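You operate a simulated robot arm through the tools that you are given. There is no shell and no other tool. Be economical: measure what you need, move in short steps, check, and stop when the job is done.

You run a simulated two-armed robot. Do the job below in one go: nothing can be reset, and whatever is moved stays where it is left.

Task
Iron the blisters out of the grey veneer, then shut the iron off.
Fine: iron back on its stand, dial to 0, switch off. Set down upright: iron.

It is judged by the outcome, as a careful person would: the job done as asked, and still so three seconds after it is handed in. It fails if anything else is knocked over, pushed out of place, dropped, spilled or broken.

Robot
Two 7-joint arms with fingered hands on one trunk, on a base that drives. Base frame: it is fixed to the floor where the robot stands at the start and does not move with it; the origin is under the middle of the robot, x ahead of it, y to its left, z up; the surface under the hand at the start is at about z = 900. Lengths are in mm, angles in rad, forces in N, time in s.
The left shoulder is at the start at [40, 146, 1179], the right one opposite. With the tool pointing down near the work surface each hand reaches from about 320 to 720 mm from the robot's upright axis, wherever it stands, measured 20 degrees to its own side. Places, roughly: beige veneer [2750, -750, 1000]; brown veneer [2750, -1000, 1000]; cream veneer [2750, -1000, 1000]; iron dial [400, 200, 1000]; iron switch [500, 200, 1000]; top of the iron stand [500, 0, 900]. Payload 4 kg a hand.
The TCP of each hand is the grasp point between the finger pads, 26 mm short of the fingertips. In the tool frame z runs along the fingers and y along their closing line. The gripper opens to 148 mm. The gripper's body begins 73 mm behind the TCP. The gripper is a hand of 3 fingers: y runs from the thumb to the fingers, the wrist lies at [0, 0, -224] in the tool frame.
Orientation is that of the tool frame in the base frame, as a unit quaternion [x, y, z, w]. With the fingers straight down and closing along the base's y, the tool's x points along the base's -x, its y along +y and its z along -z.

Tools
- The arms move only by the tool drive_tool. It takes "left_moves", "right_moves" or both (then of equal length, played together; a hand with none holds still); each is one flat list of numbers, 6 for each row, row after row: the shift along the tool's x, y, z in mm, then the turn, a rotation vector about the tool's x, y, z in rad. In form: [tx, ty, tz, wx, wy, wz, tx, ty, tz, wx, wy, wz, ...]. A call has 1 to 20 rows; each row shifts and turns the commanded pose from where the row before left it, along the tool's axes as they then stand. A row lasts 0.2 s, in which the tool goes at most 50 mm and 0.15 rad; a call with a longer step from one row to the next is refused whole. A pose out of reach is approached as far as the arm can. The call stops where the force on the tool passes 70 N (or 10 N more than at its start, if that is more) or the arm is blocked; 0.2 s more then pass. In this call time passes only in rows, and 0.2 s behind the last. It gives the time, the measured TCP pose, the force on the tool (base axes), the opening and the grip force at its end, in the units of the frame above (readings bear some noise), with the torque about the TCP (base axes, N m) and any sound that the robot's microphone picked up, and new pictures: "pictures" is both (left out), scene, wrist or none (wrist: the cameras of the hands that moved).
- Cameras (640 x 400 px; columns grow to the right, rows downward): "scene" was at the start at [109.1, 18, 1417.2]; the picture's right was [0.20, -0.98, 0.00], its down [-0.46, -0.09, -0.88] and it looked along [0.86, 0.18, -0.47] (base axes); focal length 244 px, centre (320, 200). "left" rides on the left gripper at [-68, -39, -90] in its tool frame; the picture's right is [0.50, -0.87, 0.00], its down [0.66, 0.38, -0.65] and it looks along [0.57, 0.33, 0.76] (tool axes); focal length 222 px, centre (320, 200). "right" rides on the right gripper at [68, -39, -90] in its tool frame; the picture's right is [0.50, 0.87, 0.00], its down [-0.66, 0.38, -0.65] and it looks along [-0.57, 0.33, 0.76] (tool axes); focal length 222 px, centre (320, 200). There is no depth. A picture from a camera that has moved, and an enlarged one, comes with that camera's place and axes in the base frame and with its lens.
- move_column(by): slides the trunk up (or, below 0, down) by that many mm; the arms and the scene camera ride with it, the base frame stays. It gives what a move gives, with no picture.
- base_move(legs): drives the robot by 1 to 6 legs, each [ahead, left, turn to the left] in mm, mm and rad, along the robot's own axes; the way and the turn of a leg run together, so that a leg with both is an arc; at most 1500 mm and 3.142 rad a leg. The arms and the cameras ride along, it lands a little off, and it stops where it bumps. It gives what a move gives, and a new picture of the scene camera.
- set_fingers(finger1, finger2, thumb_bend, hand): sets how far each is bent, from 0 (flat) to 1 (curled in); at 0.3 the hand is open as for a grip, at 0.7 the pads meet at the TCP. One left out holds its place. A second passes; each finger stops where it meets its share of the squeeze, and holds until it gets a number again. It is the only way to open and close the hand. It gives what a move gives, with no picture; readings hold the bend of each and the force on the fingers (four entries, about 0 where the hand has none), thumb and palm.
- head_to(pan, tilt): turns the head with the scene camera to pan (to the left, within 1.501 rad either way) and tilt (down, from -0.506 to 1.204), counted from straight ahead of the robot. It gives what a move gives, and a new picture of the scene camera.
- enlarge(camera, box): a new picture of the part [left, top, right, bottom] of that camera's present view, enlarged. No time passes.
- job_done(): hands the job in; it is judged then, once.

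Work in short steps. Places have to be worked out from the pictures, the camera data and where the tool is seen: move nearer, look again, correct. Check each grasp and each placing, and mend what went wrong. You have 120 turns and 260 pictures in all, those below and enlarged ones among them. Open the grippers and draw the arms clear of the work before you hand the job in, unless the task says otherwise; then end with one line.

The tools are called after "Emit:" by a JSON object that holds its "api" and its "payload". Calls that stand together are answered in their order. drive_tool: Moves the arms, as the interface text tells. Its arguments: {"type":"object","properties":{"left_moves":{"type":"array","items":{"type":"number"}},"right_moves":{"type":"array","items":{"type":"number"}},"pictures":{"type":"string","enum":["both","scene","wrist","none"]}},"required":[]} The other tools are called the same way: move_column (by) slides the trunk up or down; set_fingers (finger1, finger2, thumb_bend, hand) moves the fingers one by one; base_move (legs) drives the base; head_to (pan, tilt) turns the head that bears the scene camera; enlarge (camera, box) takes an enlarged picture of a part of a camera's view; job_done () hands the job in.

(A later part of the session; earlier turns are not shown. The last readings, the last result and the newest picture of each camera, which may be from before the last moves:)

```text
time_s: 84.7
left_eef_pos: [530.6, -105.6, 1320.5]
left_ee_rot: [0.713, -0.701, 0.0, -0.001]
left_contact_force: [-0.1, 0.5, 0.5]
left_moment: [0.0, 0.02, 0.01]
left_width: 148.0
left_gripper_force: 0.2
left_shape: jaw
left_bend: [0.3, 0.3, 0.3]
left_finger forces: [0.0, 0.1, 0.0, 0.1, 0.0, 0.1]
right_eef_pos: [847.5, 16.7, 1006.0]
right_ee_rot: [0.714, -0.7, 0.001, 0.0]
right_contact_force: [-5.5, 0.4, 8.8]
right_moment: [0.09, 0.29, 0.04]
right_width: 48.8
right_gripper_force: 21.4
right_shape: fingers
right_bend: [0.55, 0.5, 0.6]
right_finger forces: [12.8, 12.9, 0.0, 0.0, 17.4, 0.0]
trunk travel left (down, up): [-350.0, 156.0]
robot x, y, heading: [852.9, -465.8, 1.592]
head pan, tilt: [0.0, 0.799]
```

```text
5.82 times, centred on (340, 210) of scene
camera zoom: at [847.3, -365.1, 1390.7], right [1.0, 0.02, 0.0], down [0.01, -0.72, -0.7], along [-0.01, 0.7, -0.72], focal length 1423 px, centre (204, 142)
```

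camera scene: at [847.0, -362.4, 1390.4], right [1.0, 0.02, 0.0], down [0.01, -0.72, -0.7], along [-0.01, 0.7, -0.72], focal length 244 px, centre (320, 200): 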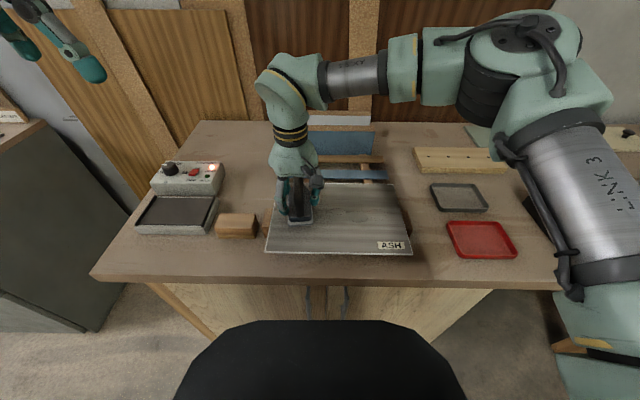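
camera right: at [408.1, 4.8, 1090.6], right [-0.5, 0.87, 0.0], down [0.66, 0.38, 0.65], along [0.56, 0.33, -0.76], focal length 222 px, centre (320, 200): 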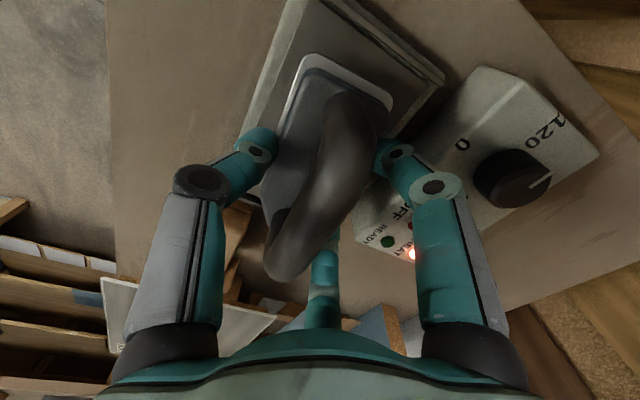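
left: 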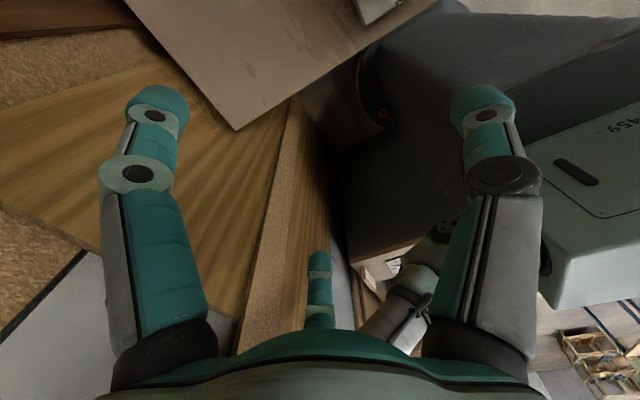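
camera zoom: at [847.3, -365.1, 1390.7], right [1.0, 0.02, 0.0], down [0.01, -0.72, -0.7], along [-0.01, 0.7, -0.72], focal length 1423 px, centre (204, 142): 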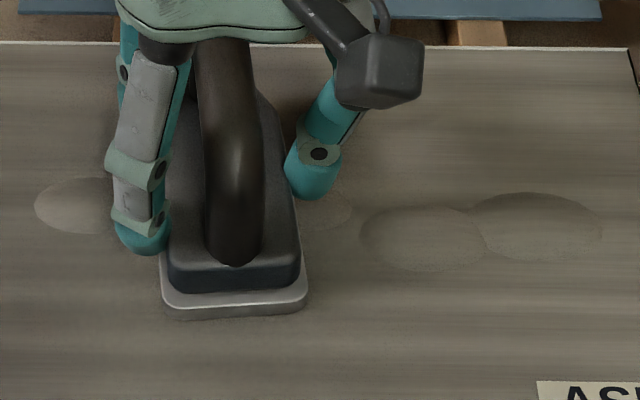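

I pass back over blister 1, dwell briefly, then will move on to look at it.

Emit:
{"api": "drive_tool", "payload": {"right_moves": [0, 5, 0, 0, 0, 0, 0, 5, 0, 0, 0, 0, 0, 5, 0, 0, 0, 0, 0, 5, 0, 0, 0, 0, 0, 5, 0, 0, 0, 0, 0, 5, 0, 0, 0, 0, 0, 5, 0, 0, 0, 0, 0, 5, 0, 0, 0, 0, 0, 5, 0, 0, 0, 0, 0, 5, 0, 0, 0, 0, 0, 5, 0, 0, 0, 0, 0, 0, 0, 0, 0, 0, 0, 0, 0, 0, 0, 0, 0, 0, 0, 0, 0, 0, 0, 0, 0, 0, 0, 0, 0, 0, 0, 0, 0, 0, 0, 0, 0, 0, 0, 0, 0, 0, 0, 0, 0, 0, 0, 0, 0, 0, 0, 0], "pictures": "none"}}

Emit:
{"api": "drive_tool", "payload": {"right_moves": [0, -5, 0, 0, 0, 0, 0, -5, 0, 0, 0, 0, 0, -5, 0, 0, 0, 0, 0, -5, 0, 0, 0, 0, 0, -5, 0, 0, 0, 0, 0, -5, 0, 0, 0, 0, 0, -5, 0, 0, 0, 0, 0, -5, 0, 0, 0, 0, 0, -5, 0, 0, 0, 0, 0, -5, 0, 0, 0, 0, 0, -5, 0, 0, 0, 0, 0, -5, 0, 0, 0, 0, 0, -5, 0, 0, 0, 0, 0, -5, 0, 0, 0, 0, 0, -5, 0, 0, 0, 0, 0, -5, 0, 0, 0, 0], "pictures": "none"}}

Emit:
{"api": "enlarge", "payload": {"camera": "scene", "box": [265, 185, 395, 245]}}

```text
time_s: 88.7
left_eef_pos: [531.1, -104.6, 1320.0]
left_ee_rot: [0.714, -0.7, -0.001, -0.001]
left_contact_force: [-0.7, 0.4, 0.4]
left_moment: [0.01, 0.03, 0.0]
left_width: 147.7
left_gripper_force: 0.1
left_shape: jaw
left_bend: [0.3, 0.3, 0.3]
left_finger forces: [0.1, 0.1, 0.0, 0.0, 0.1, 0.1]
right_eef_pos: [793.1, 14.6, 1006.2]
right_ee_rot: [0.714, -0.7, 0.001, 0.001]
right_contact_force: [3.8, 0.3, 7.2]
right_moment: [0.07, -0.22, -0.03]
right_width: 48.6
right_gripper_force: 21.7
right_shape: fingers
right_bend: [0.56, 0.51, 0.58]
right_finger forces: [10.1, 10.4, 0.0, 0.1, 22.6, 0.0]
trunk travel left (down, up): [-350.0, 156.0]
robot x, y, heading: [851.6, -464.9, 1.589]
head pan, tilt: [0.0, 0.799]
```

```text
time_s: 92.0
left_eef_pos: [530.1, -105.9, 1318.7]
left_ee_rot: [0.714, -0.701, -0.001, -0.001]
left_contact_force: [0.1, 0.6, 0.1]
left_moment: [-0.01, 0.02, -0.03]
left_width: 147.7
left_gripper_force: 0.1
left_shape: jaw
left_bend: [0.3, 0.3, 0.3]
left_finger forces: [0.1, 0.0, 0.1, 0.0, 0.1, 0.0]
right_eef_pos: [872.4, 15.7, 1005.0]
right_ee_rot: [0.714, -0.7, 0.001, 0.001]
right_contact_force: [-5.3, 1.0, 7.4]
right_moment: [0.01, 0.16, 0.05]
right_width: 48.4
right_gripper_force: 22.3
right_shape: fingers
right_bend: [0.55, 0.51, 0.59]
right_finger forces: [12.6, 13.1, 0.0, 0.1, 17.9, 0.0]
trunk travel left (down, up): [-350.0, 156.0]
robot x, y, heading: [851.1, -468.8, 1.588]
head pan, tilt: [0.0, 0.799]
```

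```text
4.92 times, centred on (330, 215) of scene
camera zoom: at [847.5, -364.8, 1390.7], right [1.0, 0.02, 0.0], down [0.01, -0.72, -0.7], along [-0.01, 0.7, -0.72], focal length 1204 px, centre (271, 126)
```

zoom: 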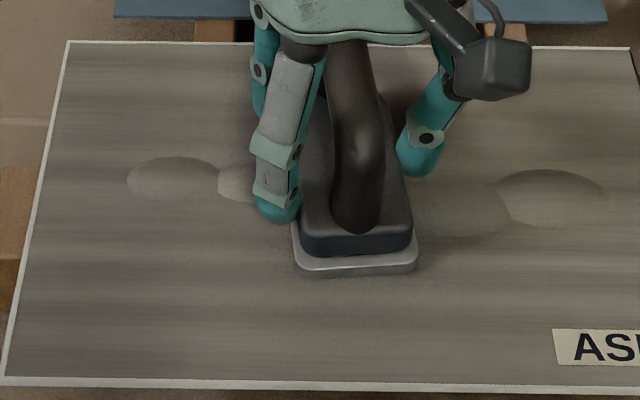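

I carry on over the rest of the row, then lift off and compare all five.

Emit:
{"api": "drive_tool", "payload": {"right_moves": [0, 0, 0, 0, 0, 0, 0, -5, 0, 0, 0, 0, 0, -5, 0, 0, 0, 0, 0, -5, 0, 0, 0, 0, 0, -5, 0, 0, 0, 0, 0, -5, 0, 0, 0, 0, 0, -5, 0, 0, 0, 0, 0, -5, 0, 0, 0, 0, 0, -5, 0, 0, 0, 0, 0, -5, 0, 0, 0, 0, 0, -5, 0, 0, 0, 0, 0, -5, 0, 0, 0, 0, 0, -5, 0, 0, 0, 0, 0, -5, 0, 0, 0, 0, 0, -5, 0, 0, 0, 0, 0, -5, 0, 0, 0, 0, 0, -5, 0, 0, 0, 0, 0, -5, 0, 0, 0, 0, 0, -5, 0, 0, 0, 0, 0, -5, 0, 0, 0, 0], "pictures": "none"}}

Emit:
{"api": "drive_tool", "payload": {"right_moves": [0, -5, 0, 0, 0, 0, 0, -5, 0, 0, 0, 0, 0, 0, 0, 0, 0, 0, 0, 0, 0, 0, 0, 0, 0, 0, 0, 0, 0, 0, 0, 0, 0, 0, 0, 0, 0, 0, -40, 0, 0, 0, 0, 0, -40, 0, 0, 0, -45, 0, -10, 0, 0, 0, -45, 0, 0, 0, 0, 0], "pictures": "scene"}}

Emit:
{"api": "enlarge", "payload": {"camera": "scene", "box": [265, 175, 405, 245]}}

```text
time_s: 96.2
left_eef_pos: [529.5, -105.1, 1318.6]
left_ee_rot: [0.713, -0.701, 0.0, 0.0]
left_contact_force: [-0.3, 0.2, -0.2]
left_moment: [0.01, 0.01, 0.01]
left_width: 148.3
left_gripper_force: 0.0
left_shape: jaw
left_bend: [0.3, 0.3, 0.3]
left_finger forces: [0.0, 0.1, 0.0, 0.1, 0.1, 0.0]
right_eef_pos: [968.0, 19.8, 1005.8]
right_ee_rot: [0.714, -0.701, 0.001, 0.001]
right_contact_force: [-3.8, 0.1, 4.7]
right_moment: [0.04, 0.17, 0.01]
right_width: 48.8
right_gripper_force: 21.9
right_shape: fingers
right_bend: [0.55, 0.51, 0.59]
right_finger forces: [12.3, 12.7, 0.0, 0.1, 18.2, 0.0]
trunk travel left (down, up): [-350.0, 156.0]
robot x, y, heading: [852.0, -467.5, 1.593]
head pan, tilt: [0.0, 0.799]
```

```text
time_s: 98.5
left_eef_pos: [528.8, -103.2, 1318.6]
left_ee_rot: [0.713, -0.701, 0.002, -0.001]
left_contact_force: [0.4, -0.3, -0.5]
left_moment: [-0.01, -0.03, -0.03]
left_width: 147.9
left_gripper_force: 0.0
left_shape: jaw
left_bend: [0.3, 0.3, 0.3]
left_finger forces: [0.0, 0.0, 0.1, 0.1, 0.0, 0.1]
right_eef_pos: [976.6, 115.6, 1094.0]
right_ee_rot: [0.715, -0.699, 0.002, 0.002]
right_contact_force: [-0.5, 0.4, -8.2]
right_moment: [0.01, 0.01, -0.01]
right_width: 48.6
right_gripper_force: 21.3
right_shape: fingers
right_bend: [0.56, 0.51, 0.58]
right_finger forces: [11.1, 11.4, 0.0, 0.1, 20.1, 0.0]
trunk travel left (down, up): [-350.0, 156.0]
robot x, y, heading: [851.6, -460.9, 1.591]
head pan, tilt: [0.0, 0.799]
camera scene: at [847.1, -360.9, 1390.3], right [1.0, 0.02, 0.0], down [0.01, -0.72, -0.7], along [-0.01, 0.7, -0.72], focal length 244 px, centre (320, 200)
```

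scene: 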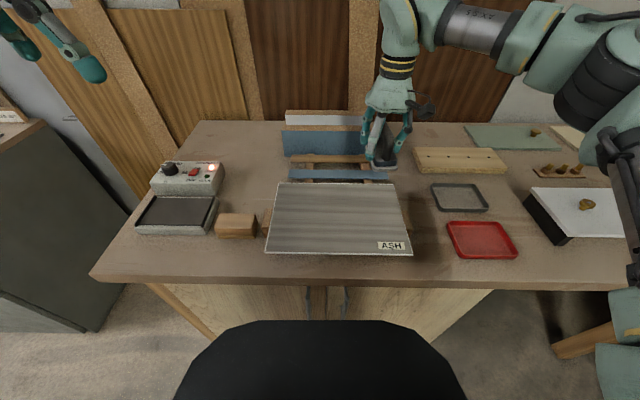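

```text
4.57 times, centred on (335, 210) of scene
camera zoom: at [847.1, -360.9, 1390.3], right [1.0, 0.02, 0.0], down [0.01, -0.72, -0.7], along [-0.01, 0.7, -0.72], focal length 1118 px, centre (251, 154)
```

zoom: 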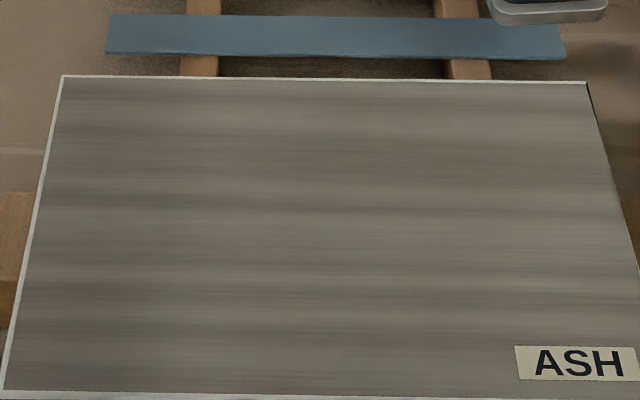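

All five blisters are gone with no scorching. I bring the iron back to the carry pose and drive back to the stand at the bench end.

Emit:
{"api": "drive_tool", "payload": {"right_moves": [30, 35, 0, 0, 0, 0, 30, 35, 0, 0, 0, 0, 30, 35, 0, 0, 0, 0, 5, 35, 0, 0, 0, 0], "pictures": "none"}}

Emit:
{"api": "base_move", "payload": {"legs": [[0, 0, -1.591], [-855, 0, 0], [0, 500, 0]]}}

```text
time_s: 99.5
left_eef_pos: [528.0, -102.4, 1318.5]
left_ee_rot: [0.713, -0.701, 0.001, -0.001]
left_contact_force: [-0.3, 0.4, -0.1]
left_moment: [0.0, -0.01, -0.02]
left_width: 147.9
left_gripper_force: 0.1
left_shape: jaw
left_bend: [0.3, 0.3, 0.3]
left_finger forces: [0.1, 0.0, 0.0, 0.0, 0.0, 0.2]
right_eef_pos: [839.1, 12.2, 1092.4]
right_ee_rot: [0.714, -0.7, 0.002, 0.0]
right_contact_force: [0.1, 0.8, -6.6]
right_moment: [-0.02, 0.01, 0.03]
right_width: 48.5
right_gripper_force: 20.8
right_shape: fingers
right_bend: [0.56, 0.51, 0.58]
right_finger forces: [10.8, 11.2, 0.0, 0.0, 19.5, 0.0]
trunk travel left (down, up): [-350.0, 156.0]
robot x, y, heading: [849.7, -462.0, 1.587]
head pan, tilt: [0.0, 0.799]
```

```text
time_s: 110.4
left_eef_pos: [353.6, 342.6, 1320.8]
left_ee_rot: [-0.005, 1.0, -0.001, 0.001]
left_contact_force: [-0.3, 0.1, 0.3]
left_moment: [0.0, 0.0, -0.01]
left_width: 147.9
left_gripper_force: 0.0
left_shape: jaw
left_bend: [0.3, 0.3, 0.3]
left_finger forces: [0.1, 0.0, 0.1, 0.0, 0.0, 0.0]
right_eef_pos: [467.1, 31.9, 1093.5]
right_ee_rot: [-0.005, 1.0, 0.001, -0.001]
right_contact_force: [-0.6, -0.3, -6.4]
right_moment: [0.02, 0.0, 0.02]
right_width: 48.5
right_gripper_force: 20.2
right_shape: fingers
right_bend: [0.56, 0.52, 0.58]
right_finger forces: [10.8, 11.1, 0.1, 0.0, 19.9, 0.0]
trunk travel left (down, up): [-350.0, 156.0]
robot x, y, heading: [-15.1, 25.7, 0.015]
head pan, tilt: [0.0, 0.799]
camera scene: at [91.4, 26.4, 1390.6], right [0.01, -1.0, 0.0], down [-0.72, -0.01, -0.7], along [0.7, 0.01, -0.72], focal length 244 px, centre (320, 200)
```

scene: 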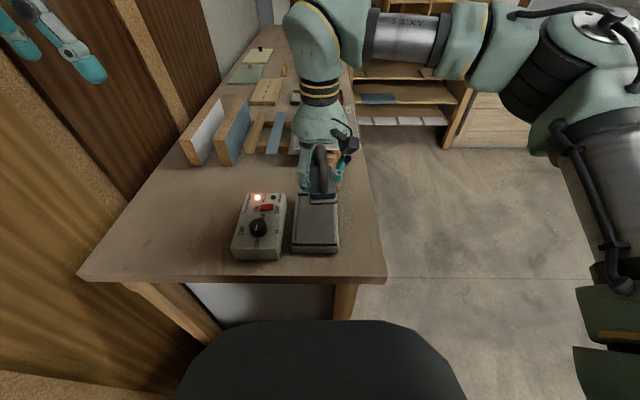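

I align to the recorded pick-up pose (475.6, 42.8) and descend to z≈988.

Emit:
{"api": "drive_tool", "payload": {"right_moves": [-8.5, 11, 0, 0, 0, 0.014, 0, 0, 35, 0, 0, 0, 0, 0, 35, 0, 0, 0, 0, 0, 20, 0, 0, 0, 0, 0, 10, 0, 0, 0], "pictures": "scene"}}

Emit:
{"api": "enlarge", "payload": {"camera": "scene", "box": [260, 150, 370, 260]}}

```text
time_s: 111.6
left_eef_pos: [354.6, 342.8, 1318.6]
left_ee_rot: [-0.006, 1.0, 0.0, 0.0]
left_contact_force: [-0.2, -0.3, 0.3]
left_moment: [0.01, 0.0, 0.02]
left_width: 148.0
left_gripper_force: 0.0
left_shape: jaw
left_bend: [0.3, 0.3, 0.3]
left_finger forces: [0.0, 0.0, 0.0, 0.0, 0.0, 0.0]
right_eef_pos: [476.7, 44.0, 991.6]
right_ee_rot: [0.002, 1.0, 0.0, -0.002]
right_contact_force: [0.4, -0.5, -7.2]
right_moment: [-0.01, 0.03, 0.02]
right_width: 48.4
right_gripper_force: 21.5
right_shape: fingers
right_bend: [0.56, 0.52, 0.58]
right_finger forces: [10.8, 11.1, 0.1, 0.1, 20.0, 0.1]
trunk travel left (down, up): [-350.0, 156.0]
robot x, y, heading: [-13.8, 29.9, 0.008]
head pan, tilt: [0.0, 0.799]
camera scene: at [91.6, 27.2, 1390.6], right [0.01, -1.0, 0.0], down [-0.72, -0.01, -0.7], along [0.7, 0.01, -0.72], focal length 244 px, centre (320, 200)
```

scene: 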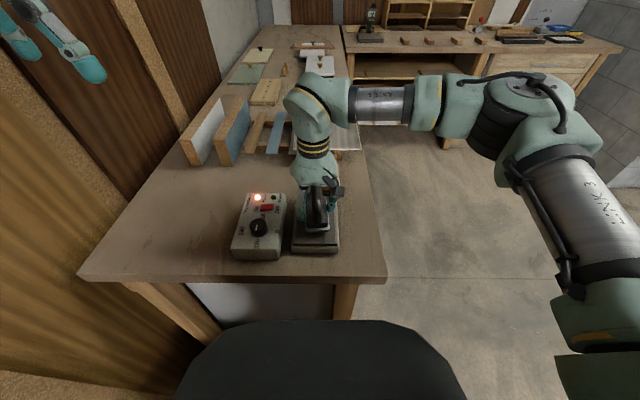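

```text
3.64 times, centred on (315, 205) of scene
camera zoom: at [91.6, 27.2, 1390.6], right [0.01, -1.0, 0.0], down [-0.72, -0.01, -0.7], along [0.7, 0.01, -0.72], focal length 889 px, centre (338, 182)
```

zoom: 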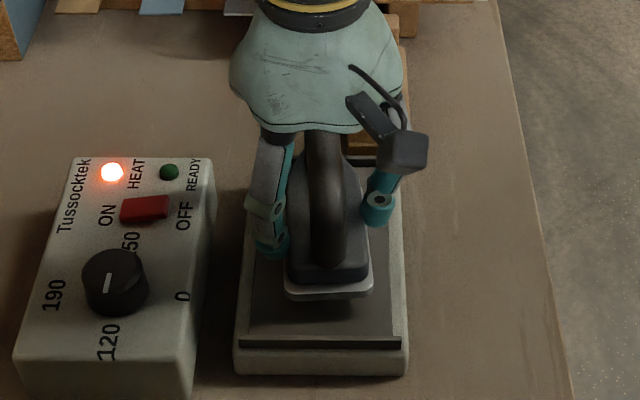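

Well centred over the stand. I lower until the load goes off.

Emit:
{"api": "drive_tool", "payload": {"right_moves": [0, 0, 5, 0, 0, 0, 0, 0, 5, 0, 0, 0, 0, 0, 3, 0, 0, 0, 0, 0, 2, 0, 0, 0], "pictures": "none"}}

```text
time_s: 112.6
left_eef_pos: [353.7, 344.5, 1319.8]
left_ee_rot: [-0.006, 1.0, 0.0, 0.0]
left_contact_force: [-0.1, 0.4, -0.6]
left_moment: [0.0, -0.05, 0.05]
left_width: 147.9
left_gripper_force: 0.1
left_shape: jaw
left_bend: [0.3, 0.3, 0.3]
left_finger forces: [0.0, 0.1, 0.0, 0.0, 0.0, 0.0]
right_eef_pos: [476.7, 44.2, 976.5]
right_ee_rot: [0.001, 1.0, 0.0, -0.001]
right_contact_force: [-0.5, 0.0, -6.9]
right_moment: [0.05, 0.02, 0.01]
right_width: 48.5
right_gripper_force: 21.1
right_shape: fingers
right_bend: [0.56, 0.52, 0.58]
right_finger forces: [10.9, 11.1, 0.0, 0.1, 20.0, 0.0]
trunk travel left (down, up): [-350.0, 156.0]
robot x, y, heading: [-6.9, 25.1, 0.011]
head pan, tilt: [0.0, 0.799]
```

Emit:
{"api": "drive_tool", "payload": {"right_moves": [0, 0, 1.5, 0, 0, 0, 0, 0, 1.5, 0, 0, 0], "pictures": "none"}}

```text
time_s: 113.2
left_eef_pos: [354.1, 344.6, 1318.1]
left_ee_rot: [-0.004, 1.0, 0.0, 0.0]
left_contact_force: [-0.6, 0.5, -1.3]
left_moment: [0.03, 0.0, 0.0]
left_width: 147.9
left_gripper_force: 0.0
left_shape: jaw
left_bend: [0.3, 0.3, 0.3]
left_finger forces: [0.0, 0.0, 0.0, 0.1, 0.0, 0.0]
right_eef_pos: [477.3, 43.4, 976.4]
right_ee_rot: [0.002, 1.0, 0.0, 0.0]
right_contact_force: [2.5, -0.5, 3.5]
right_moment: [-0.07, -0.12, 0.02]
right_width: 48.7
right_gripper_force: 22.2
right_shape: fingers
right_bend: [0.56, 0.52, 0.58]
right_finger forces: [11.2, 11.6, 0.0, 0.0, 20.7, 0.1]
trunk travel left (down, up): [-350.0, 156.0]
robot x, y, heading: [-12.6, 25.7, 0.006]
head pan, tilt: [0.0, 0.799]
```

The iron is seated. I release it and rise clear, then look.

Emit:
{"api": "set_fingers", "payload": {"hand": "right", "finger1": 0.3, "finger2": 0.3, "thumb_bend": 0.3}}

Emit:
{"api": "drive_tool", "payload": {"right_moves": [0, 0, -40, 0, 0, 0, 0, 0, -45, 0, 0, 0, 0, 0, -45, 0, 0, 0]}}

Emit:
{"api": "enlarge", "payload": {"camera": "scene", "box": [225, 175, 345, 265]}}

```text
time_s: 114.2
left_eef_pos: [352.1, 344.3, 1319.6]
left_ee_rot: [-0.005, 1.0, 0.0, 0.002]
left_contact_force: [-0.7, -1.3, 0.1]
left_moment: [0.01, 0.01, 0.01]
left_width: 147.8
left_gripper_force: 0.0
left_shape: jaw
left_bend: [0.3, 0.3, 0.3]
left_finger forces: [0.1, 0.1, 0.0, 0.0, 0.0, 0.1]
right_eef_pos: [475.2, 43.5, 975.6]
right_ee_rot: [0.002, 1.0, 0.0, -0.001]
right_contact_force: [-0.1, -0.7, 0.4]
right_moment: [0.03, 0.02, -0.02]
right_width: 126.7
right_gripper_force: 0.2
right_shape: fingers
right_bend: [0.3, 0.3, 0.3]
right_finger forces: [0.0, 0.0, 0.1, 0.0, 0.0, 0.0]
trunk travel left (down, up): [-350.0, 156.0]
robot x, y, heading: [-11.3, 24.2, 0.007]
head pan, tilt: [0.0, 0.799]
```

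```text
time_s: 115.0
left_eef_pos: [352.0, 344.2, 1319.1]
left_ee_rot: [-0.005, 1.0, 0.001, 0.002]
left_contact_force: [0.1, 0.0, 0.2]
left_moment: [0.01, -0.01, -0.01]
left_width: 147.9
left_gripper_force: 0.1
left_shape: jaw
left_bend: [0.3, 0.3, 0.3]
left_finger forces: [0.1, 0.0, 0.0, 0.0, 0.0, 0.0]
right_eef_pos: [471.9, 38.7, 1107.8]
right_ee_rot: [0.002, 1.0, 0.0, 0.0]
right_contact_force: [0.0, 0.2, 0.4]
right_moment: [0.0, -0.02, 0.02]
right_width: 126.8
right_gripper_force: 0.0
right_shape: fingers
right_bend: [0.3, 0.3, 0.3]
right_finger forces: [0.0, 0.0, 0.0, 0.0, 0.0, 0.0]
trunk travel left (down, up): [-350.0, 156.0]
robot x, y, heading: [-8.8, 23.3, 0.01]
head pan, tilt: [0.0, 0.799]
camera scene: at [89.8, 27.4, 1390.7], right [0.01, -1.0, 0.0], down [-0.72, -0.01, -0.7], along [0.7, 0.01, -0.72], focal length 244 px, centre (320, 200)
camera right: at [404.0, -0.3, 1197.5], right [-0.5, 0.87, 0.0], down [0.66, 0.38, 0.65], along [0.57, 0.33, -0.76], focal length 222 px, centre (320, 200)
```

scene: 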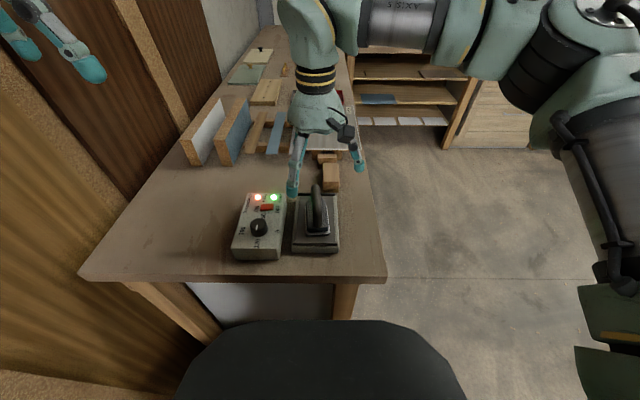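
right: 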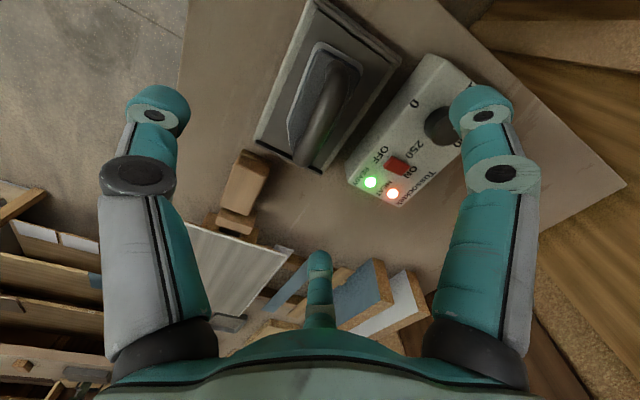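

```text
4.44 times, centred on (285, 220) of scene
camera zoom: at [89.8, 27.4, 1390.7], right [0.01, -1.0, 0.0], down [-0.72, -0.01, -0.7], along [0.7, 0.01, -0.72], focal length 1087 px, centre (476, 111)
```

zoom: 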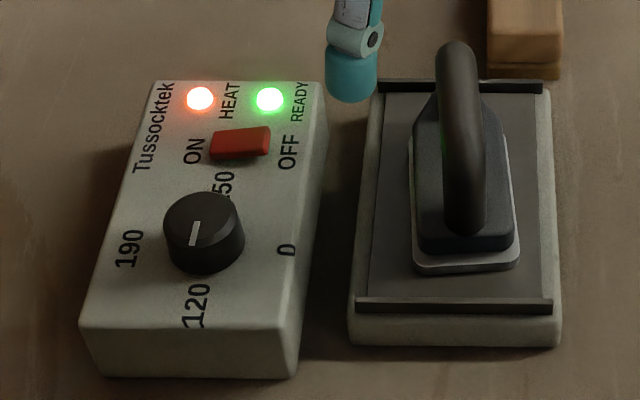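

Iron seated level on its stand; READY relit. Next the dial: knob centre ≈(420,162), top z≈980, must turn 90° counter-clockwise (seen from above) from 120 to 0. I pre-bend the fingers, move above and pre-twist the wrist +1.05 rad.

Emit:
{"api": "set_fingers", "payload": {"hand": "right", "finger1": 0.44, "finger2": 0.44, "thumb_bend": 0.44}}

Emit:
{"api": "drive_tool", "payload": {"right_moves": [17.3, 41, 5, 0, 0, 0, 17.3, 41, 5, 0, 0, 0, 17.3, 41, 5, 0, 0, 0, 0, 0, 0, 0, 0, 0.15, 0, 0, 0, 0, 0, 0.15, 0, 0, 0, 0, 0, 0.15, 0, 0, 0, 0, 0, 0.15, 0, 0, 0, 0, 0, 0.15, 0, 0, 0, 0, 0, 0.15, 0, 0, 0, 0, 0, 0.15]}}

Emit:
{"api": "enlarge", "payload": {"camera": "scene", "box": [210, 150, 350, 265]}}

```text
time_s: 116.0
left_eef_pos: [352.6, 345.0, 1320.7]
left_ee_rot: [-0.006, 1.0, 0.0, 0.001]
left_contact_force: [-0.3, -0.7, 0.3]
left_moment: [0.01, 0.01, -0.01]
left_width: 148.0
left_gripper_force: 0.1
left_shape: jaw
left_bend: [0.3, 0.3, 0.3]
left_finger forces: [0.1, 0.0, 0.1, 0.0, 0.0, 0.1]
right_eef_pos: [472.4, 37.2, 1107.1]
right_ee_rot: [0.002, 1.0, 0.0, -0.002]
right_contact_force: [0.2, 0.8, 0.3]
right_moment: [0.01, -0.01, -0.01]
right_width: 82.4
right_gripper_force: 0.1
right_shape: fingers
right_bend: [0.44, 0.44, 0.44]
right_finger forces: [0.0, 0.0, 0.0, 0.0, 0.0, 0.1]
trunk travel left (down, up): [-350.0, 156.0]
robot x, y, heading: [-9.2, 25.0, 0.01]
head pan, tilt: [0.0, 0.799]
```

```text
time_s: 118.2
left_eef_pos: [354.1, 343.9, 1319.9]
left_ee_rot: [-0.005, 1.0, 0.0, 0.0]
left_contact_force: [0.5, 0.6, -0.6]
left_moment: [-0.02, 0.0, -0.03]
left_width: 148.1
left_gripper_force: 0.2
left_shape: jaw
left_bend: [0.3, 0.3, 0.3]
left_finger forces: [0.1, 0.0, 0.0, 0.1, 0.1, 0.0]
right_eef_pos: [422.8, 167.3, 1089.5]
right_ee_rot: [0.503, 0.864, 0.0, -0.002]
right_contact_force: [0.1, -0.2, 0.3]
right_moment: [-0.05, 0.01, -0.01]
right_width: 82.0
right_gripper_force: 0.1
right_shape: fingers
right_bend: [0.44, 0.44, 0.44]
right_finger forces: [0.0, 0.0, 0.0, 0.0, 0.0, 0.1]
trunk travel left (down, up): [-350.0, 156.0]
robot x, y, heading: [-10.5, 27.1, 0.01]
head pan, tilt: [0.0, 0.799]
camera scene: at [90.9, 27.4, 1390.6], right [0.01, -1.0, 0.0], down [-0.72, -0.01, -0.7], along [0.7, 0.01, -0.72], focal length 244 px, centre (320, 200)
camera right: at [355.7, 206.8, 1179.7], right [0.51, 0.86, 0.0], down [0.66, -0.38, 0.65], along [0.56, -0.33, -0.76], focal length 222 px, centre (320, 200)
```

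scene: 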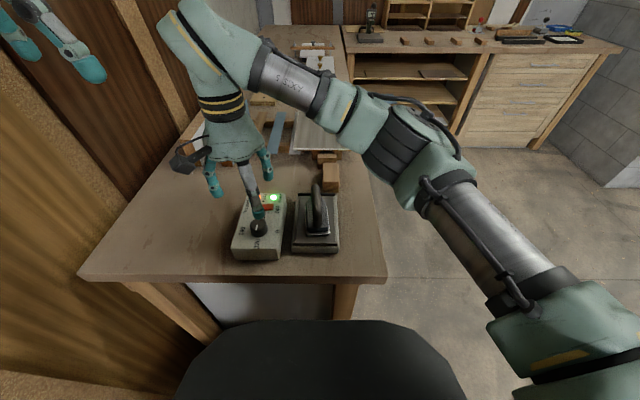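
right: 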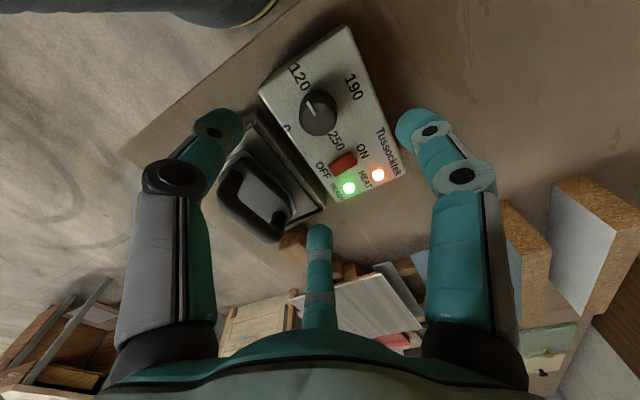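

```text
3.48 times, centred on (280, 208) of scene
camera zoom: at [90.9, 27.4, 1390.6], right [0.01, -1.0, 0.0], down [-0.72, -0.01, -0.7], along [0.7, 0.01, -0.72], focal length 850 px, centre (459, 174)
```

zoom: 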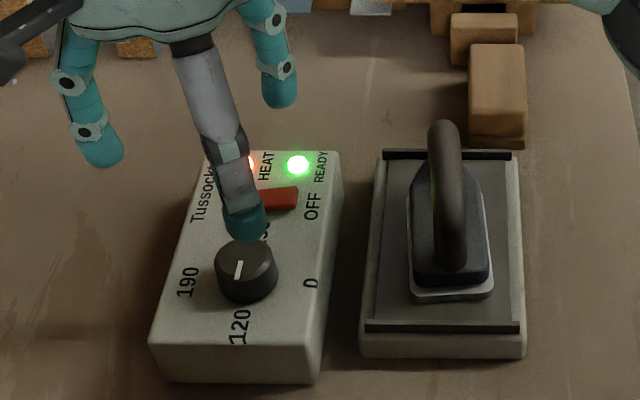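

Knob estimated at (416,165). I correct and lower to z≈1025, then re-check.

Emit:
{"api": "drive_tool", "payload": {"right_moves": [1.4, -7, 30, 0, 0, 0, 0, 0, 35, 0, 0, 0]}}

Emit:
{"api": "enlarge", "payload": {"camera": "scene", "box": [220, 170, 330, 265]}}

```text
time_s: 118.8
left_eef_pos: [354.7, 345.0, 1319.6]
left_ee_rot: [-0.005, 1.0, 0.0, 0.0]
left_contact_force: [-0.2, -0.5, 0.3]
left_moment: [-0.01, 0.02, -0.03]
left_width: 148.0
left_gripper_force: 0.1
left_shape: jaw
left_bend: [0.3, 0.3, 0.3]
left_finger forces: [0.1, 0.0, 0.1, 0.0, 0.0, 0.0]
right_eef_pos: [437.6, 164.0, 1036.4]
right_ee_rot: [0.501, 0.866, -0.003, -0.002]
right_contact_force: [-0.8, 0.3, 0.0]
right_moment: [0.0, 0.01, -0.04]
right_width: 82.3
right_gripper_force: 0.0
right_shape: fingers
right_bend: [0.44, 0.44, 0.44]
right_finger forces: [0.0, 0.0, 0.0, 0.0, 0.0, 0.0]
right hand out of reach, approached as far as the arm can: row 1, 2
trunk travel left (down, up): [-350.0, 156.0]
robot x, y, heading: [-7.0, 27.1, 0.016]
head pan, tilt: [0.0, 0.799]
camera scene: at [91.7, 27.3, 1390.5], right [0.01, -1.0, 0.0], down [-0.72, -0.01, -0.7], along [0.7, 0.01, -0.72], focal length 244 px, centre (320, 200)
camera right: at [370.3, 203.7, 1126.8], right [0.5, 0.87, -0.01], down [0.66, -0.38, 0.65], along [0.56, -0.33, -0.76], focal length 222 px, centre (320, 200)
```

scene: 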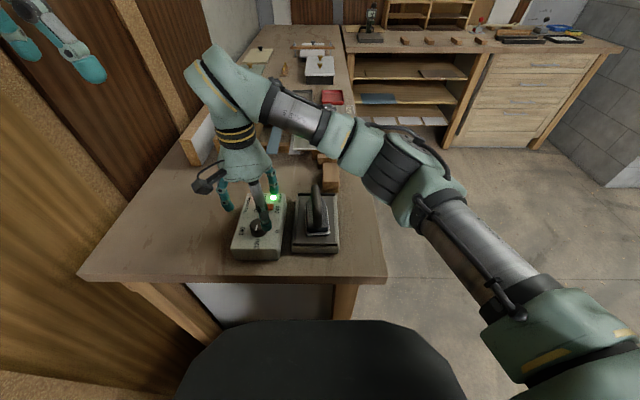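
right: 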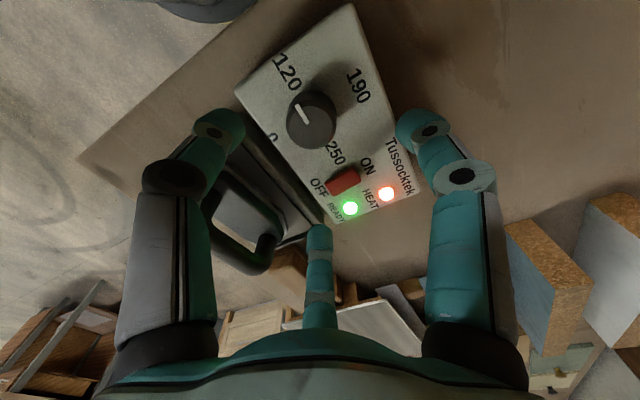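

```text
4.21 times, centred on (275, 218) of scene
camera zoom: at [91.7, 27.3, 1390.5], right [0.01, -1.0, 0.0], down [-0.72, -0.01, -0.7], along [0.7, 0.01, -0.72], focal length 1030 px, centre (510, 126)
```

zoom: 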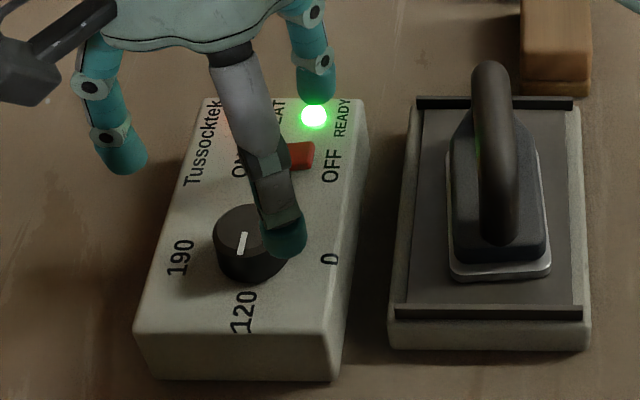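

The right arm runs out of reach with this twist; the left arm is better placed for the dial. I raise, untwist and move the right arm away.

Emit:
{"api": "drive_tool", "payload": {"right_moves": [0, 0, -45, 0, 0, 0, 0, 0, -45, 0, 0, 0, 0, 0, -45, 0, 0, 0, 0, 0, -45, 0, 0, -0.15, 0, 0, -45, 0, 0, -0.15, 0, 0, 0, 0, 0, -0.15, 0, 0, 0, 0, 0, -0.15, 0, 0, 0, 0, 0, -0.15, 0, 0, 0, 0, 0, -0.15, 0, 0, 0, 0, 0, -0.15, -5, -45, 0, 0, 0, 0, -5, -45, 0, 0, 0, 0, -5, -45, 0, 0, 0, 0, -5, -45, 0, 0, 0, 0, -5, -45, 0, 0, 0, 0, -5, -45, 0, 0, 0, 0], "pictures": "none"}}

Emit:
{"api": "set_fingers", "payload": {"hand": "left", "finger1": 0.44, "finger2": 0.44, "thumb_bend": 0.44}}

```text
time_s: 122.2
left_eef_pos: [352.1, 342.4, 1318.8]
left_ee_rot: [-0.005, 1.0, 0.001, -0.001]
left_contact_force: [-0.4, -0.3, -0.1]
left_moment: [0.0, -0.02, 0.01]
left_width: 148.0
left_gripper_force: 0.1
left_shape: jaw
left_bend: [0.3, 0.3, 0.3]
left_finger forces: [0.0, 0.0, 0.0, 0.0, 0.1, 0.1]
right_eef_pos: [467.0, -108.8, 1262.5]
right_ee_rot: [0.001, 1.0, 0.002, -0.002]
right_contact_force: [0.0, 0.2, -0.1]
right_moment: [0.01, 0.01, -0.02]
right_width: 82.1
right_gripper_force: 0.1
right_shape: fingers
right_bend: [0.44, 0.44, 0.44]
right_finger forces: [0.0, 0.0, 0.0, 0.0, 0.1, 0.0]
trunk travel left (down, up): [-350.0, 156.0]
robot x, y, heading: [-12.5, 23.7, 0.009]
head pan, tilt: [0.0, 0.799]
```

```text
time_s: 123.2
left_eef_pos: [353.2, 343.3, 1319.9]
left_ee_rot: [-0.005, 1.0, 0.0, 0.001]
left_contact_force: [-0.3, 0.9, 0.1]
left_moment: [0.01, -0.02, -0.03]
left_width: 82.5
left_gripper_force: 0.0
left_shape: fingers
left_bend: [0.44, 0.44, 0.44]
left_finger forces: [0.1, 0.0, 0.0, 0.0, 0.0, 0.1]
right_eef_pos: [466.6, -106.2, 1263.8]
right_ee_rot: [0.002, 1.0, 0.0, -0.002]
right_contact_force: [-0.5, -0.3, -0.3]
right_moment: [0.04, 0.02, -0.06]
right_width: 82.4
right_gripper_force: 0.0
right_shape: fingers
right_bend: [0.44, 0.44, 0.44]
right_finger forces: [0.0, 0.0, 0.0, 0.0, 0.0, 0.0]
trunk travel left (down, up): [-350.0, 156.0]
robot x, y, heading: [-10.7, 24.6, 0.017]
head pan, tilt: [0.0, 0.799]
```

Now the left hand moves above the knob and pre-twists +1.05 rad.

Emit:
{"api": "drive_tool", "payload": {"left_moves": [-9, -25.4, 33, 0, 0, 0, -9, -25.4, 33, 0, 0, 0, -9, -25.4, 33, 0, 0, 0, -9, -25.4, 33, 0, 0, 0, -9, -25.4, 33, 0, 0, 0, -9, -25.4, 33, 0, 0, 0, -9, -25.4, 33, 0, 0, 0, 0, 0, 0, 0, 0, 0.15, 0, 0, 0, 0, 0, 0.15, 0, 0, 0, 0, 0, 0.15, 0, 0, 0, 0, 0, 0.15, 0, 0, 0, 0, 0, 0.15, 0, 0, 0, 0, 0, 0.15, 0, 0, 0, 0, 0, 0.15]}}

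```text
time_s: 126.2
left_eef_pos: [416.6, 167.4, 1088.6]
left_ee_rot: [0.498, 0.867, -0.001, 0.0]
left_contact_force: [0.4, -0.1, -0.4]
left_moment: [0.01, -0.01, 0.04]
left_width: 82.2
left_gripper_force: 0.0
left_shape: fingers
left_bend: [0.44, 0.44, 0.44]
left_finger forces: [0.1, 0.1, 0.0, 0.1, 0.0, 0.0]
right_eef_pos: [467.3, -105.0, 1263.5]
right_ee_rot: [0.002, 1.0, 0.0, -0.002]
right_contact_force: [-0.1, 0.0, -0.3]
right_moment: [0.01, 0.0, -0.01]
right_width: 82.3
right_gripper_force: 0.1
right_shape: fingers
right_bend: [0.44, 0.44, 0.44]
right_finger forces: [0.0, 0.0, 0.1, 0.1, 0.1, 0.0]
trunk travel left (down, up): [-350.0, 156.0]
robot x, y, heading: [-9.5, 26.3, 0.012]
head pan, tilt: [0.0, 0.799]
camera scene: at [90.5, 27.4, 1390.6], right [0.01, -1.0, 0.0], down [-0.72, -0.01, -0.7], along [0.7, 0.01, -0.72], focal length 244 px, centre (320, 200)
camera left: at [417.9, 89.7, 1177.6], right [-1.0, -0.01, 0.0], down [0.0, 0.76, 0.65], along [0.0, 0.65, -0.76], focal length 222 px, centre (320, 200)
```

scene: 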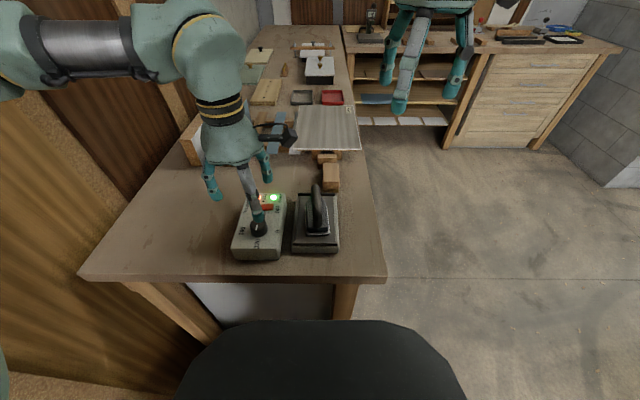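
left: 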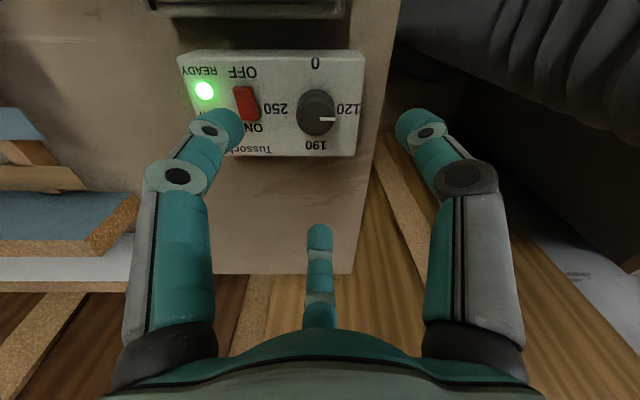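

The left camera gives the knob at ≈(419,162). I correct and lower to z≈1025.

Emit:
{"api": "drive_tool", "payload": {"left_moves": [-5.9, -0.6, 30, 0, 0, 0, 0, 0, 33, 0, 0, 0]}}

Emit:
{"api": "enlarge", "payload": {"camera": "scene", "box": [220, 170, 330, 265]}}

```text
time_s: 126.8
left_eef_pos: [421.0, 161.3, 1023.6]
left_ee_rot: [0.497, 0.868, 0.0, 0.0]
left_contact_force: [0.0, -0.2, -2.2]
left_moment: [0.01, 0.0, -0.01]
left_width: 82.3
left_gripper_force: 0.0
left_shape: fingers
left_bend: [0.44, 0.44, 0.44]
left_finger forces: [0.1, 0.1, 0.0, 0.0, 0.0, 0.0]
right_eef_pos: [467.5, -106.3, 1264.9]
right_ee_rot: [0.001, 1.0, 0.0, -0.002]
right_contact_force: [0.9, 0.3, 0.2]
right_moment: [-0.03, 0.0, 0.0]
right_width: 82.4
right_gripper_force: 0.1
right_shape: fingers
right_bend: [0.44, 0.44, 0.44]
right_finger forces: [0.0, 0.1, 0.0, 0.1, 0.0, 0.0]
trunk travel left (down, up): [-350.0, 156.0]
robot x, y, heading: [-10.5, 28.6, 0.003]
head pan, tilt: [0.0, 0.799]
camera scene: at [91.4, 27.7, 1390.6], right [0.01, -1.0, 0.0], down [-0.72, -0.01, -0.7], along [0.7, 0.01, -0.72], focal length 244 px, centre (320, 200)
camera left: at [422.4, 84.1, 1113.1], right [-1.0, -0.01, 0.0], down [-0.01, 0.76, 0.65], along [0.0, 0.65, -0.76], focal length 222 px, centre (320, 200)
```

scene: 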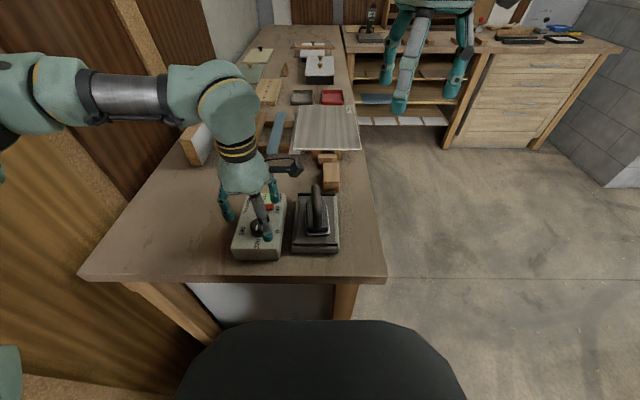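
left: 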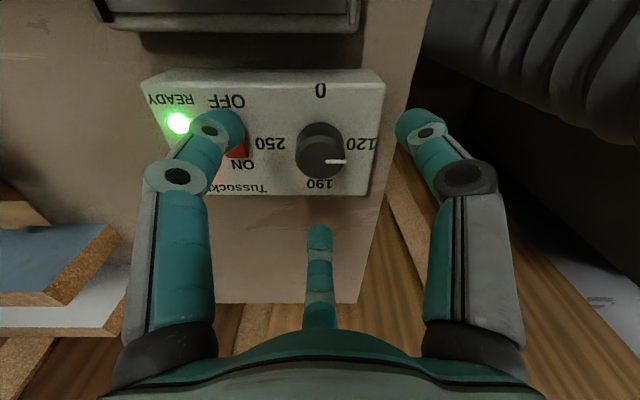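

```text
4.21 times, centred on (275, 218) of scene
camera zoom: at [91.4, 27.7, 1390.6], right [0.01, -1.0, 0.0], down [-0.72, -0.01, -0.7], along [0.7, 0.01, -0.72], focal length 1030 px, centre (510, 126)
```

zoom: 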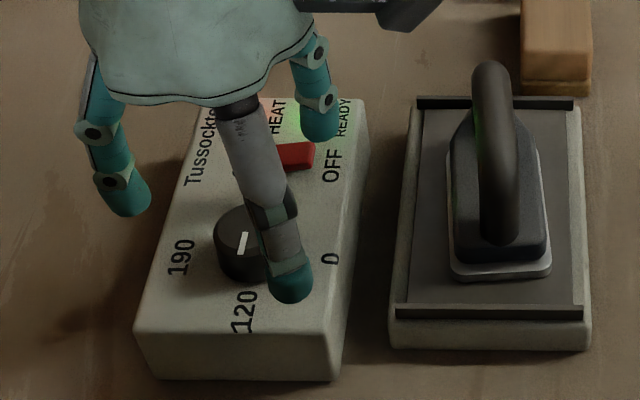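

Aligned. I narrow the fingers slightly to keep off the switch, and descend around the knob.

Emit:
{"api": "set_fingers", "payload": {"hand": "left", "finger1": 0.48, "finger2": 0.48, "thumb_bend": 0.48}}

Emit:
{"api": "drive_tool", "payload": {"left_moves": [0, 0, 15, 0, 0, 0, 0, 0, 12, 0, 0, 0, 0, 0, 10, 0, 0, 0]}}

Emit:
{"api": "enlarge", "payload": {"camera": "left", "box": [130, 40, 510, 280]}}

```text
time_s: 127.8
left_eef_pos: [420.1, 163.1, 1024.8]
left_ee_rot: [0.497, 0.868, -0.001, -0.001]
left_contact_force: [0.2, 0.5, -0.1]
left_moment: [-0.02, -0.02, -0.01]
left_width: 69.4
left_gripper_force: 0.1
left_shape: fingers
left_bend: [0.48, 0.48, 0.48]
left_finger forces: [0.0, 0.1, 0.1, 0.0, 0.0, 0.1]
right_eef_pos: [467.9, -106.1, 1263.6]
right_ee_rot: [0.002, 1.0, 0.0, -0.002]
right_contact_force: [-0.2, -0.5, 0.7]
right_moment: [-0.01, -0.01, 0.02]
right_width: 82.4
right_gripper_force: 0.0
right_shape: fingers
right_bend: [0.44, 0.44, 0.44]
right_finger forces: [0.0, 0.0, 0.0, 0.1, 0.0, 0.0]
trunk travel left (down, up): [-350.0, 156.0]
robot x, y, heading: [-8.2, 27.5, 0.015]
head pan, tilt: [0.0, 0.799]
```

```text
time_s: 128.6
left_eef_pos: [420.8, 161.5, 988.6]
left_ee_rot: [0.497, 0.868, 0.001, 0.002]
left_contact_force: [0.3, 0.1, 0.2]
left_moment: [0.01, 0.03, -0.01]
left_width: 69.4
left_gripper_force: 0.1
left_shape: fingers
left_bend: [0.48, 0.48, 0.48]
left_finger forces: [0.0, 0.0, 0.1, 0.0, 0.0, 0.0]
right_eef_pos: [467.5, -105.8, 1262.9]
right_ee_rot: [0.002, 1.0, 0.001, -0.003]
right_contact_force: [-0.4, 0.8, 0.5]
right_moment: [0.0, -0.02, -0.01]
right_width: 82.4
right_gripper_force: 0.1
right_shape: fingers
right_bend: [0.44, 0.44, 0.44]
right_finger forces: [0.1, 0.0, 0.0, 0.0, 0.0, 0.0]
trunk travel left (down, up): [-350.0, 156.0]
robot x, y, heading: [-10.2, 26.0, 0.006]
head pan, tilt: [0.0, 0.799]
camera scene: at [90.8, 27.3, 1390.6], right [0.01, -1.0, 0.0], down [-0.72, -0.01, -0.7], along [0.7, 0.01, -0.72], focal length 244 px, centre (320, 200)
camera left: at [422.3, 84.1, 1077.4], right [-1.0, -0.01, 0.0], down [-0.01, 0.76, 0.65], along [0.0, 0.65, -0.76], focal length 222 px, centre (320, 200)
```

scene: 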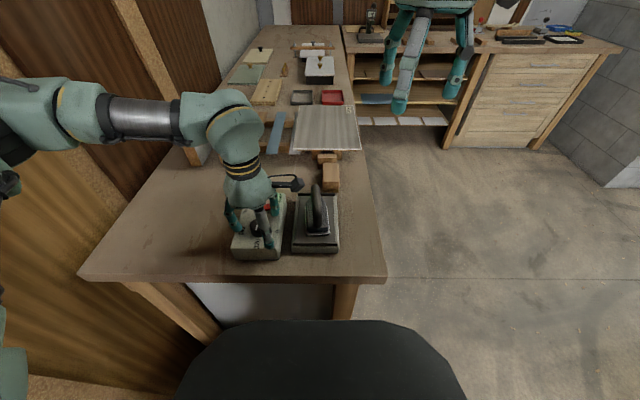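
left: 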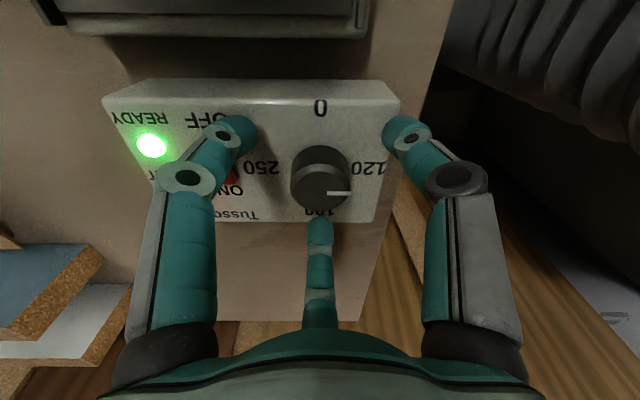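

```text
1.67 times, centred on (320, 160) of left
camera zoom: at [422.3, 84.1, 1077.4], right [-1.0, -0.01, 0.0], down [-0.01, 0.76, 0.65], along [0.0, 0.65, -0.76], focal length 370 px, centre (320, 267)
```

zoom: 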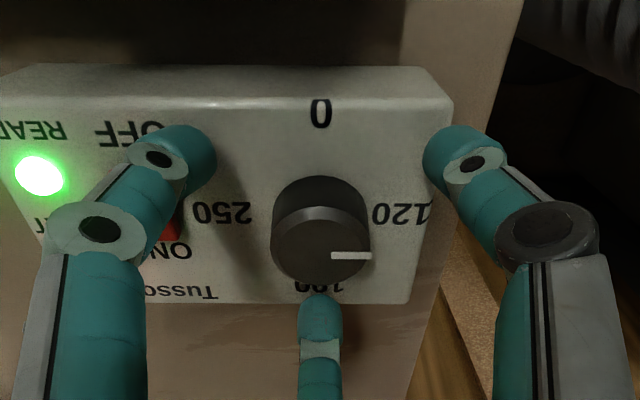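

Nicely centred. I lower 4 mm more and close on the knob.

Emit:
{"api": "drive_tool", "payload": {"left_moves": [0, 0, 4, 0, 0, 0], "pictures": "none"}}

Emit:
{"api": "set_fingers", "payload": {"hand": "left", "finger1": 0.7, "finger2": 0.7, "thumb_bend": 0.7}}

Emit:
{"api": "enlarge", "payload": {"camera": "left", "box": [130, 40, 510, 280]}}

```text
time_s: 129.0
left_eef_pos: [422.1, 161.8, 984.2]
left_ee_rot: [0.497, 0.868, 0.0, 0.001]
left_contact_force: [0.1, 0.2, 0.1]
left_moment: [-0.04, 0.01, -0.01]
left_width: 69.4
left_gripper_force: 0.1
left_shape: fingers
left_bend: [0.48, 0.48, 0.48]
left_finger forces: [0.1, 0.0, 0.0, 0.1, 0.0, 0.0]
right_eef_pos: [466.0, -105.4, 1263.3]
right_ee_rot: [0.002, 1.0, 0.0, -0.001]
right_contact_force: [-0.8, -0.7, 0.3]
right_moment: [0.01, -0.03, -0.01]
right_width: 82.3
right_gripper_force: 0.0
right_shape: fingers
right_bend: [0.44, 0.44, 0.44]
right_finger forces: [0.1, 0.0, 0.0, 0.0, 0.1, 0.0]
trunk travel left (down, up): [-350.0, 156.0]
robot x, y, heading: [-8.6, 21.9, 0.013]
head pan, tilt: [0.0, 0.799]
```

```text
time_s: 130.0
left_eef_pos: [421.8, 160.8, 985.0]
left_ee_rot: [0.497, 0.868, 0.0, 0.0]
left_contact_force: [-2.1, 0.1, -2.1]
left_moment: [0.02, 0.07, 0.01]
left_width: 22.5
left_gripper_force: 12.6
left_shape: fingers
left_bend: [0.62, 0.59, 0.64]
left_finger forces: [6.4, 9.5, 0.0, 0.0, 9.8, 0.1]
right_eef_pos: [466.9, -106.4, 1264.0]
right_ee_rot: [0.002, 1.0, 0.0, -0.001]
right_contact_force: [-0.1, 0.6, 0.5]
right_moment: [-0.01, 0.0, 0.02]
right_width: 82.2
right_gripper_force: 0.0
right_shape: fingers
right_bend: [0.44, 0.44, 0.44]
right_finger forces: [0.0, 0.0, 0.0, 0.1, 0.0, 0.1]
trunk travel left (down, up): [-350.0, 156.0]
robot x, y, heading: [-10.2, 26.9, 0.014]
head pan, tilt: [0.0, 0.799]
```

```text
1.67 times, centred on (320, 160) of left
camera zoom: at [422.1, 84.0, 1073.5], right [-1.0, -0.01, 0.0], down [-0.01, 0.76, 0.65], along [0.0, 0.65, -0.76], focal length 370 px, centre (320, 267)
```

zoom: 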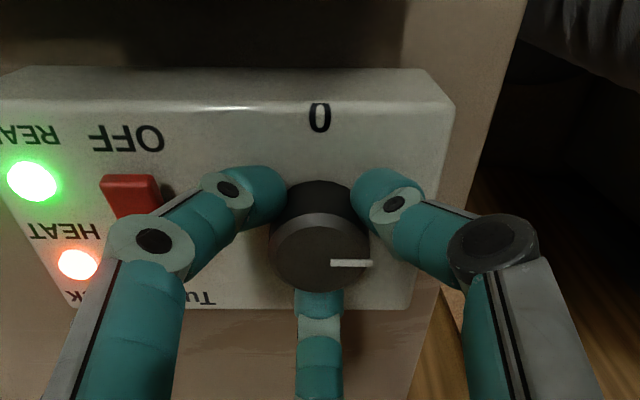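

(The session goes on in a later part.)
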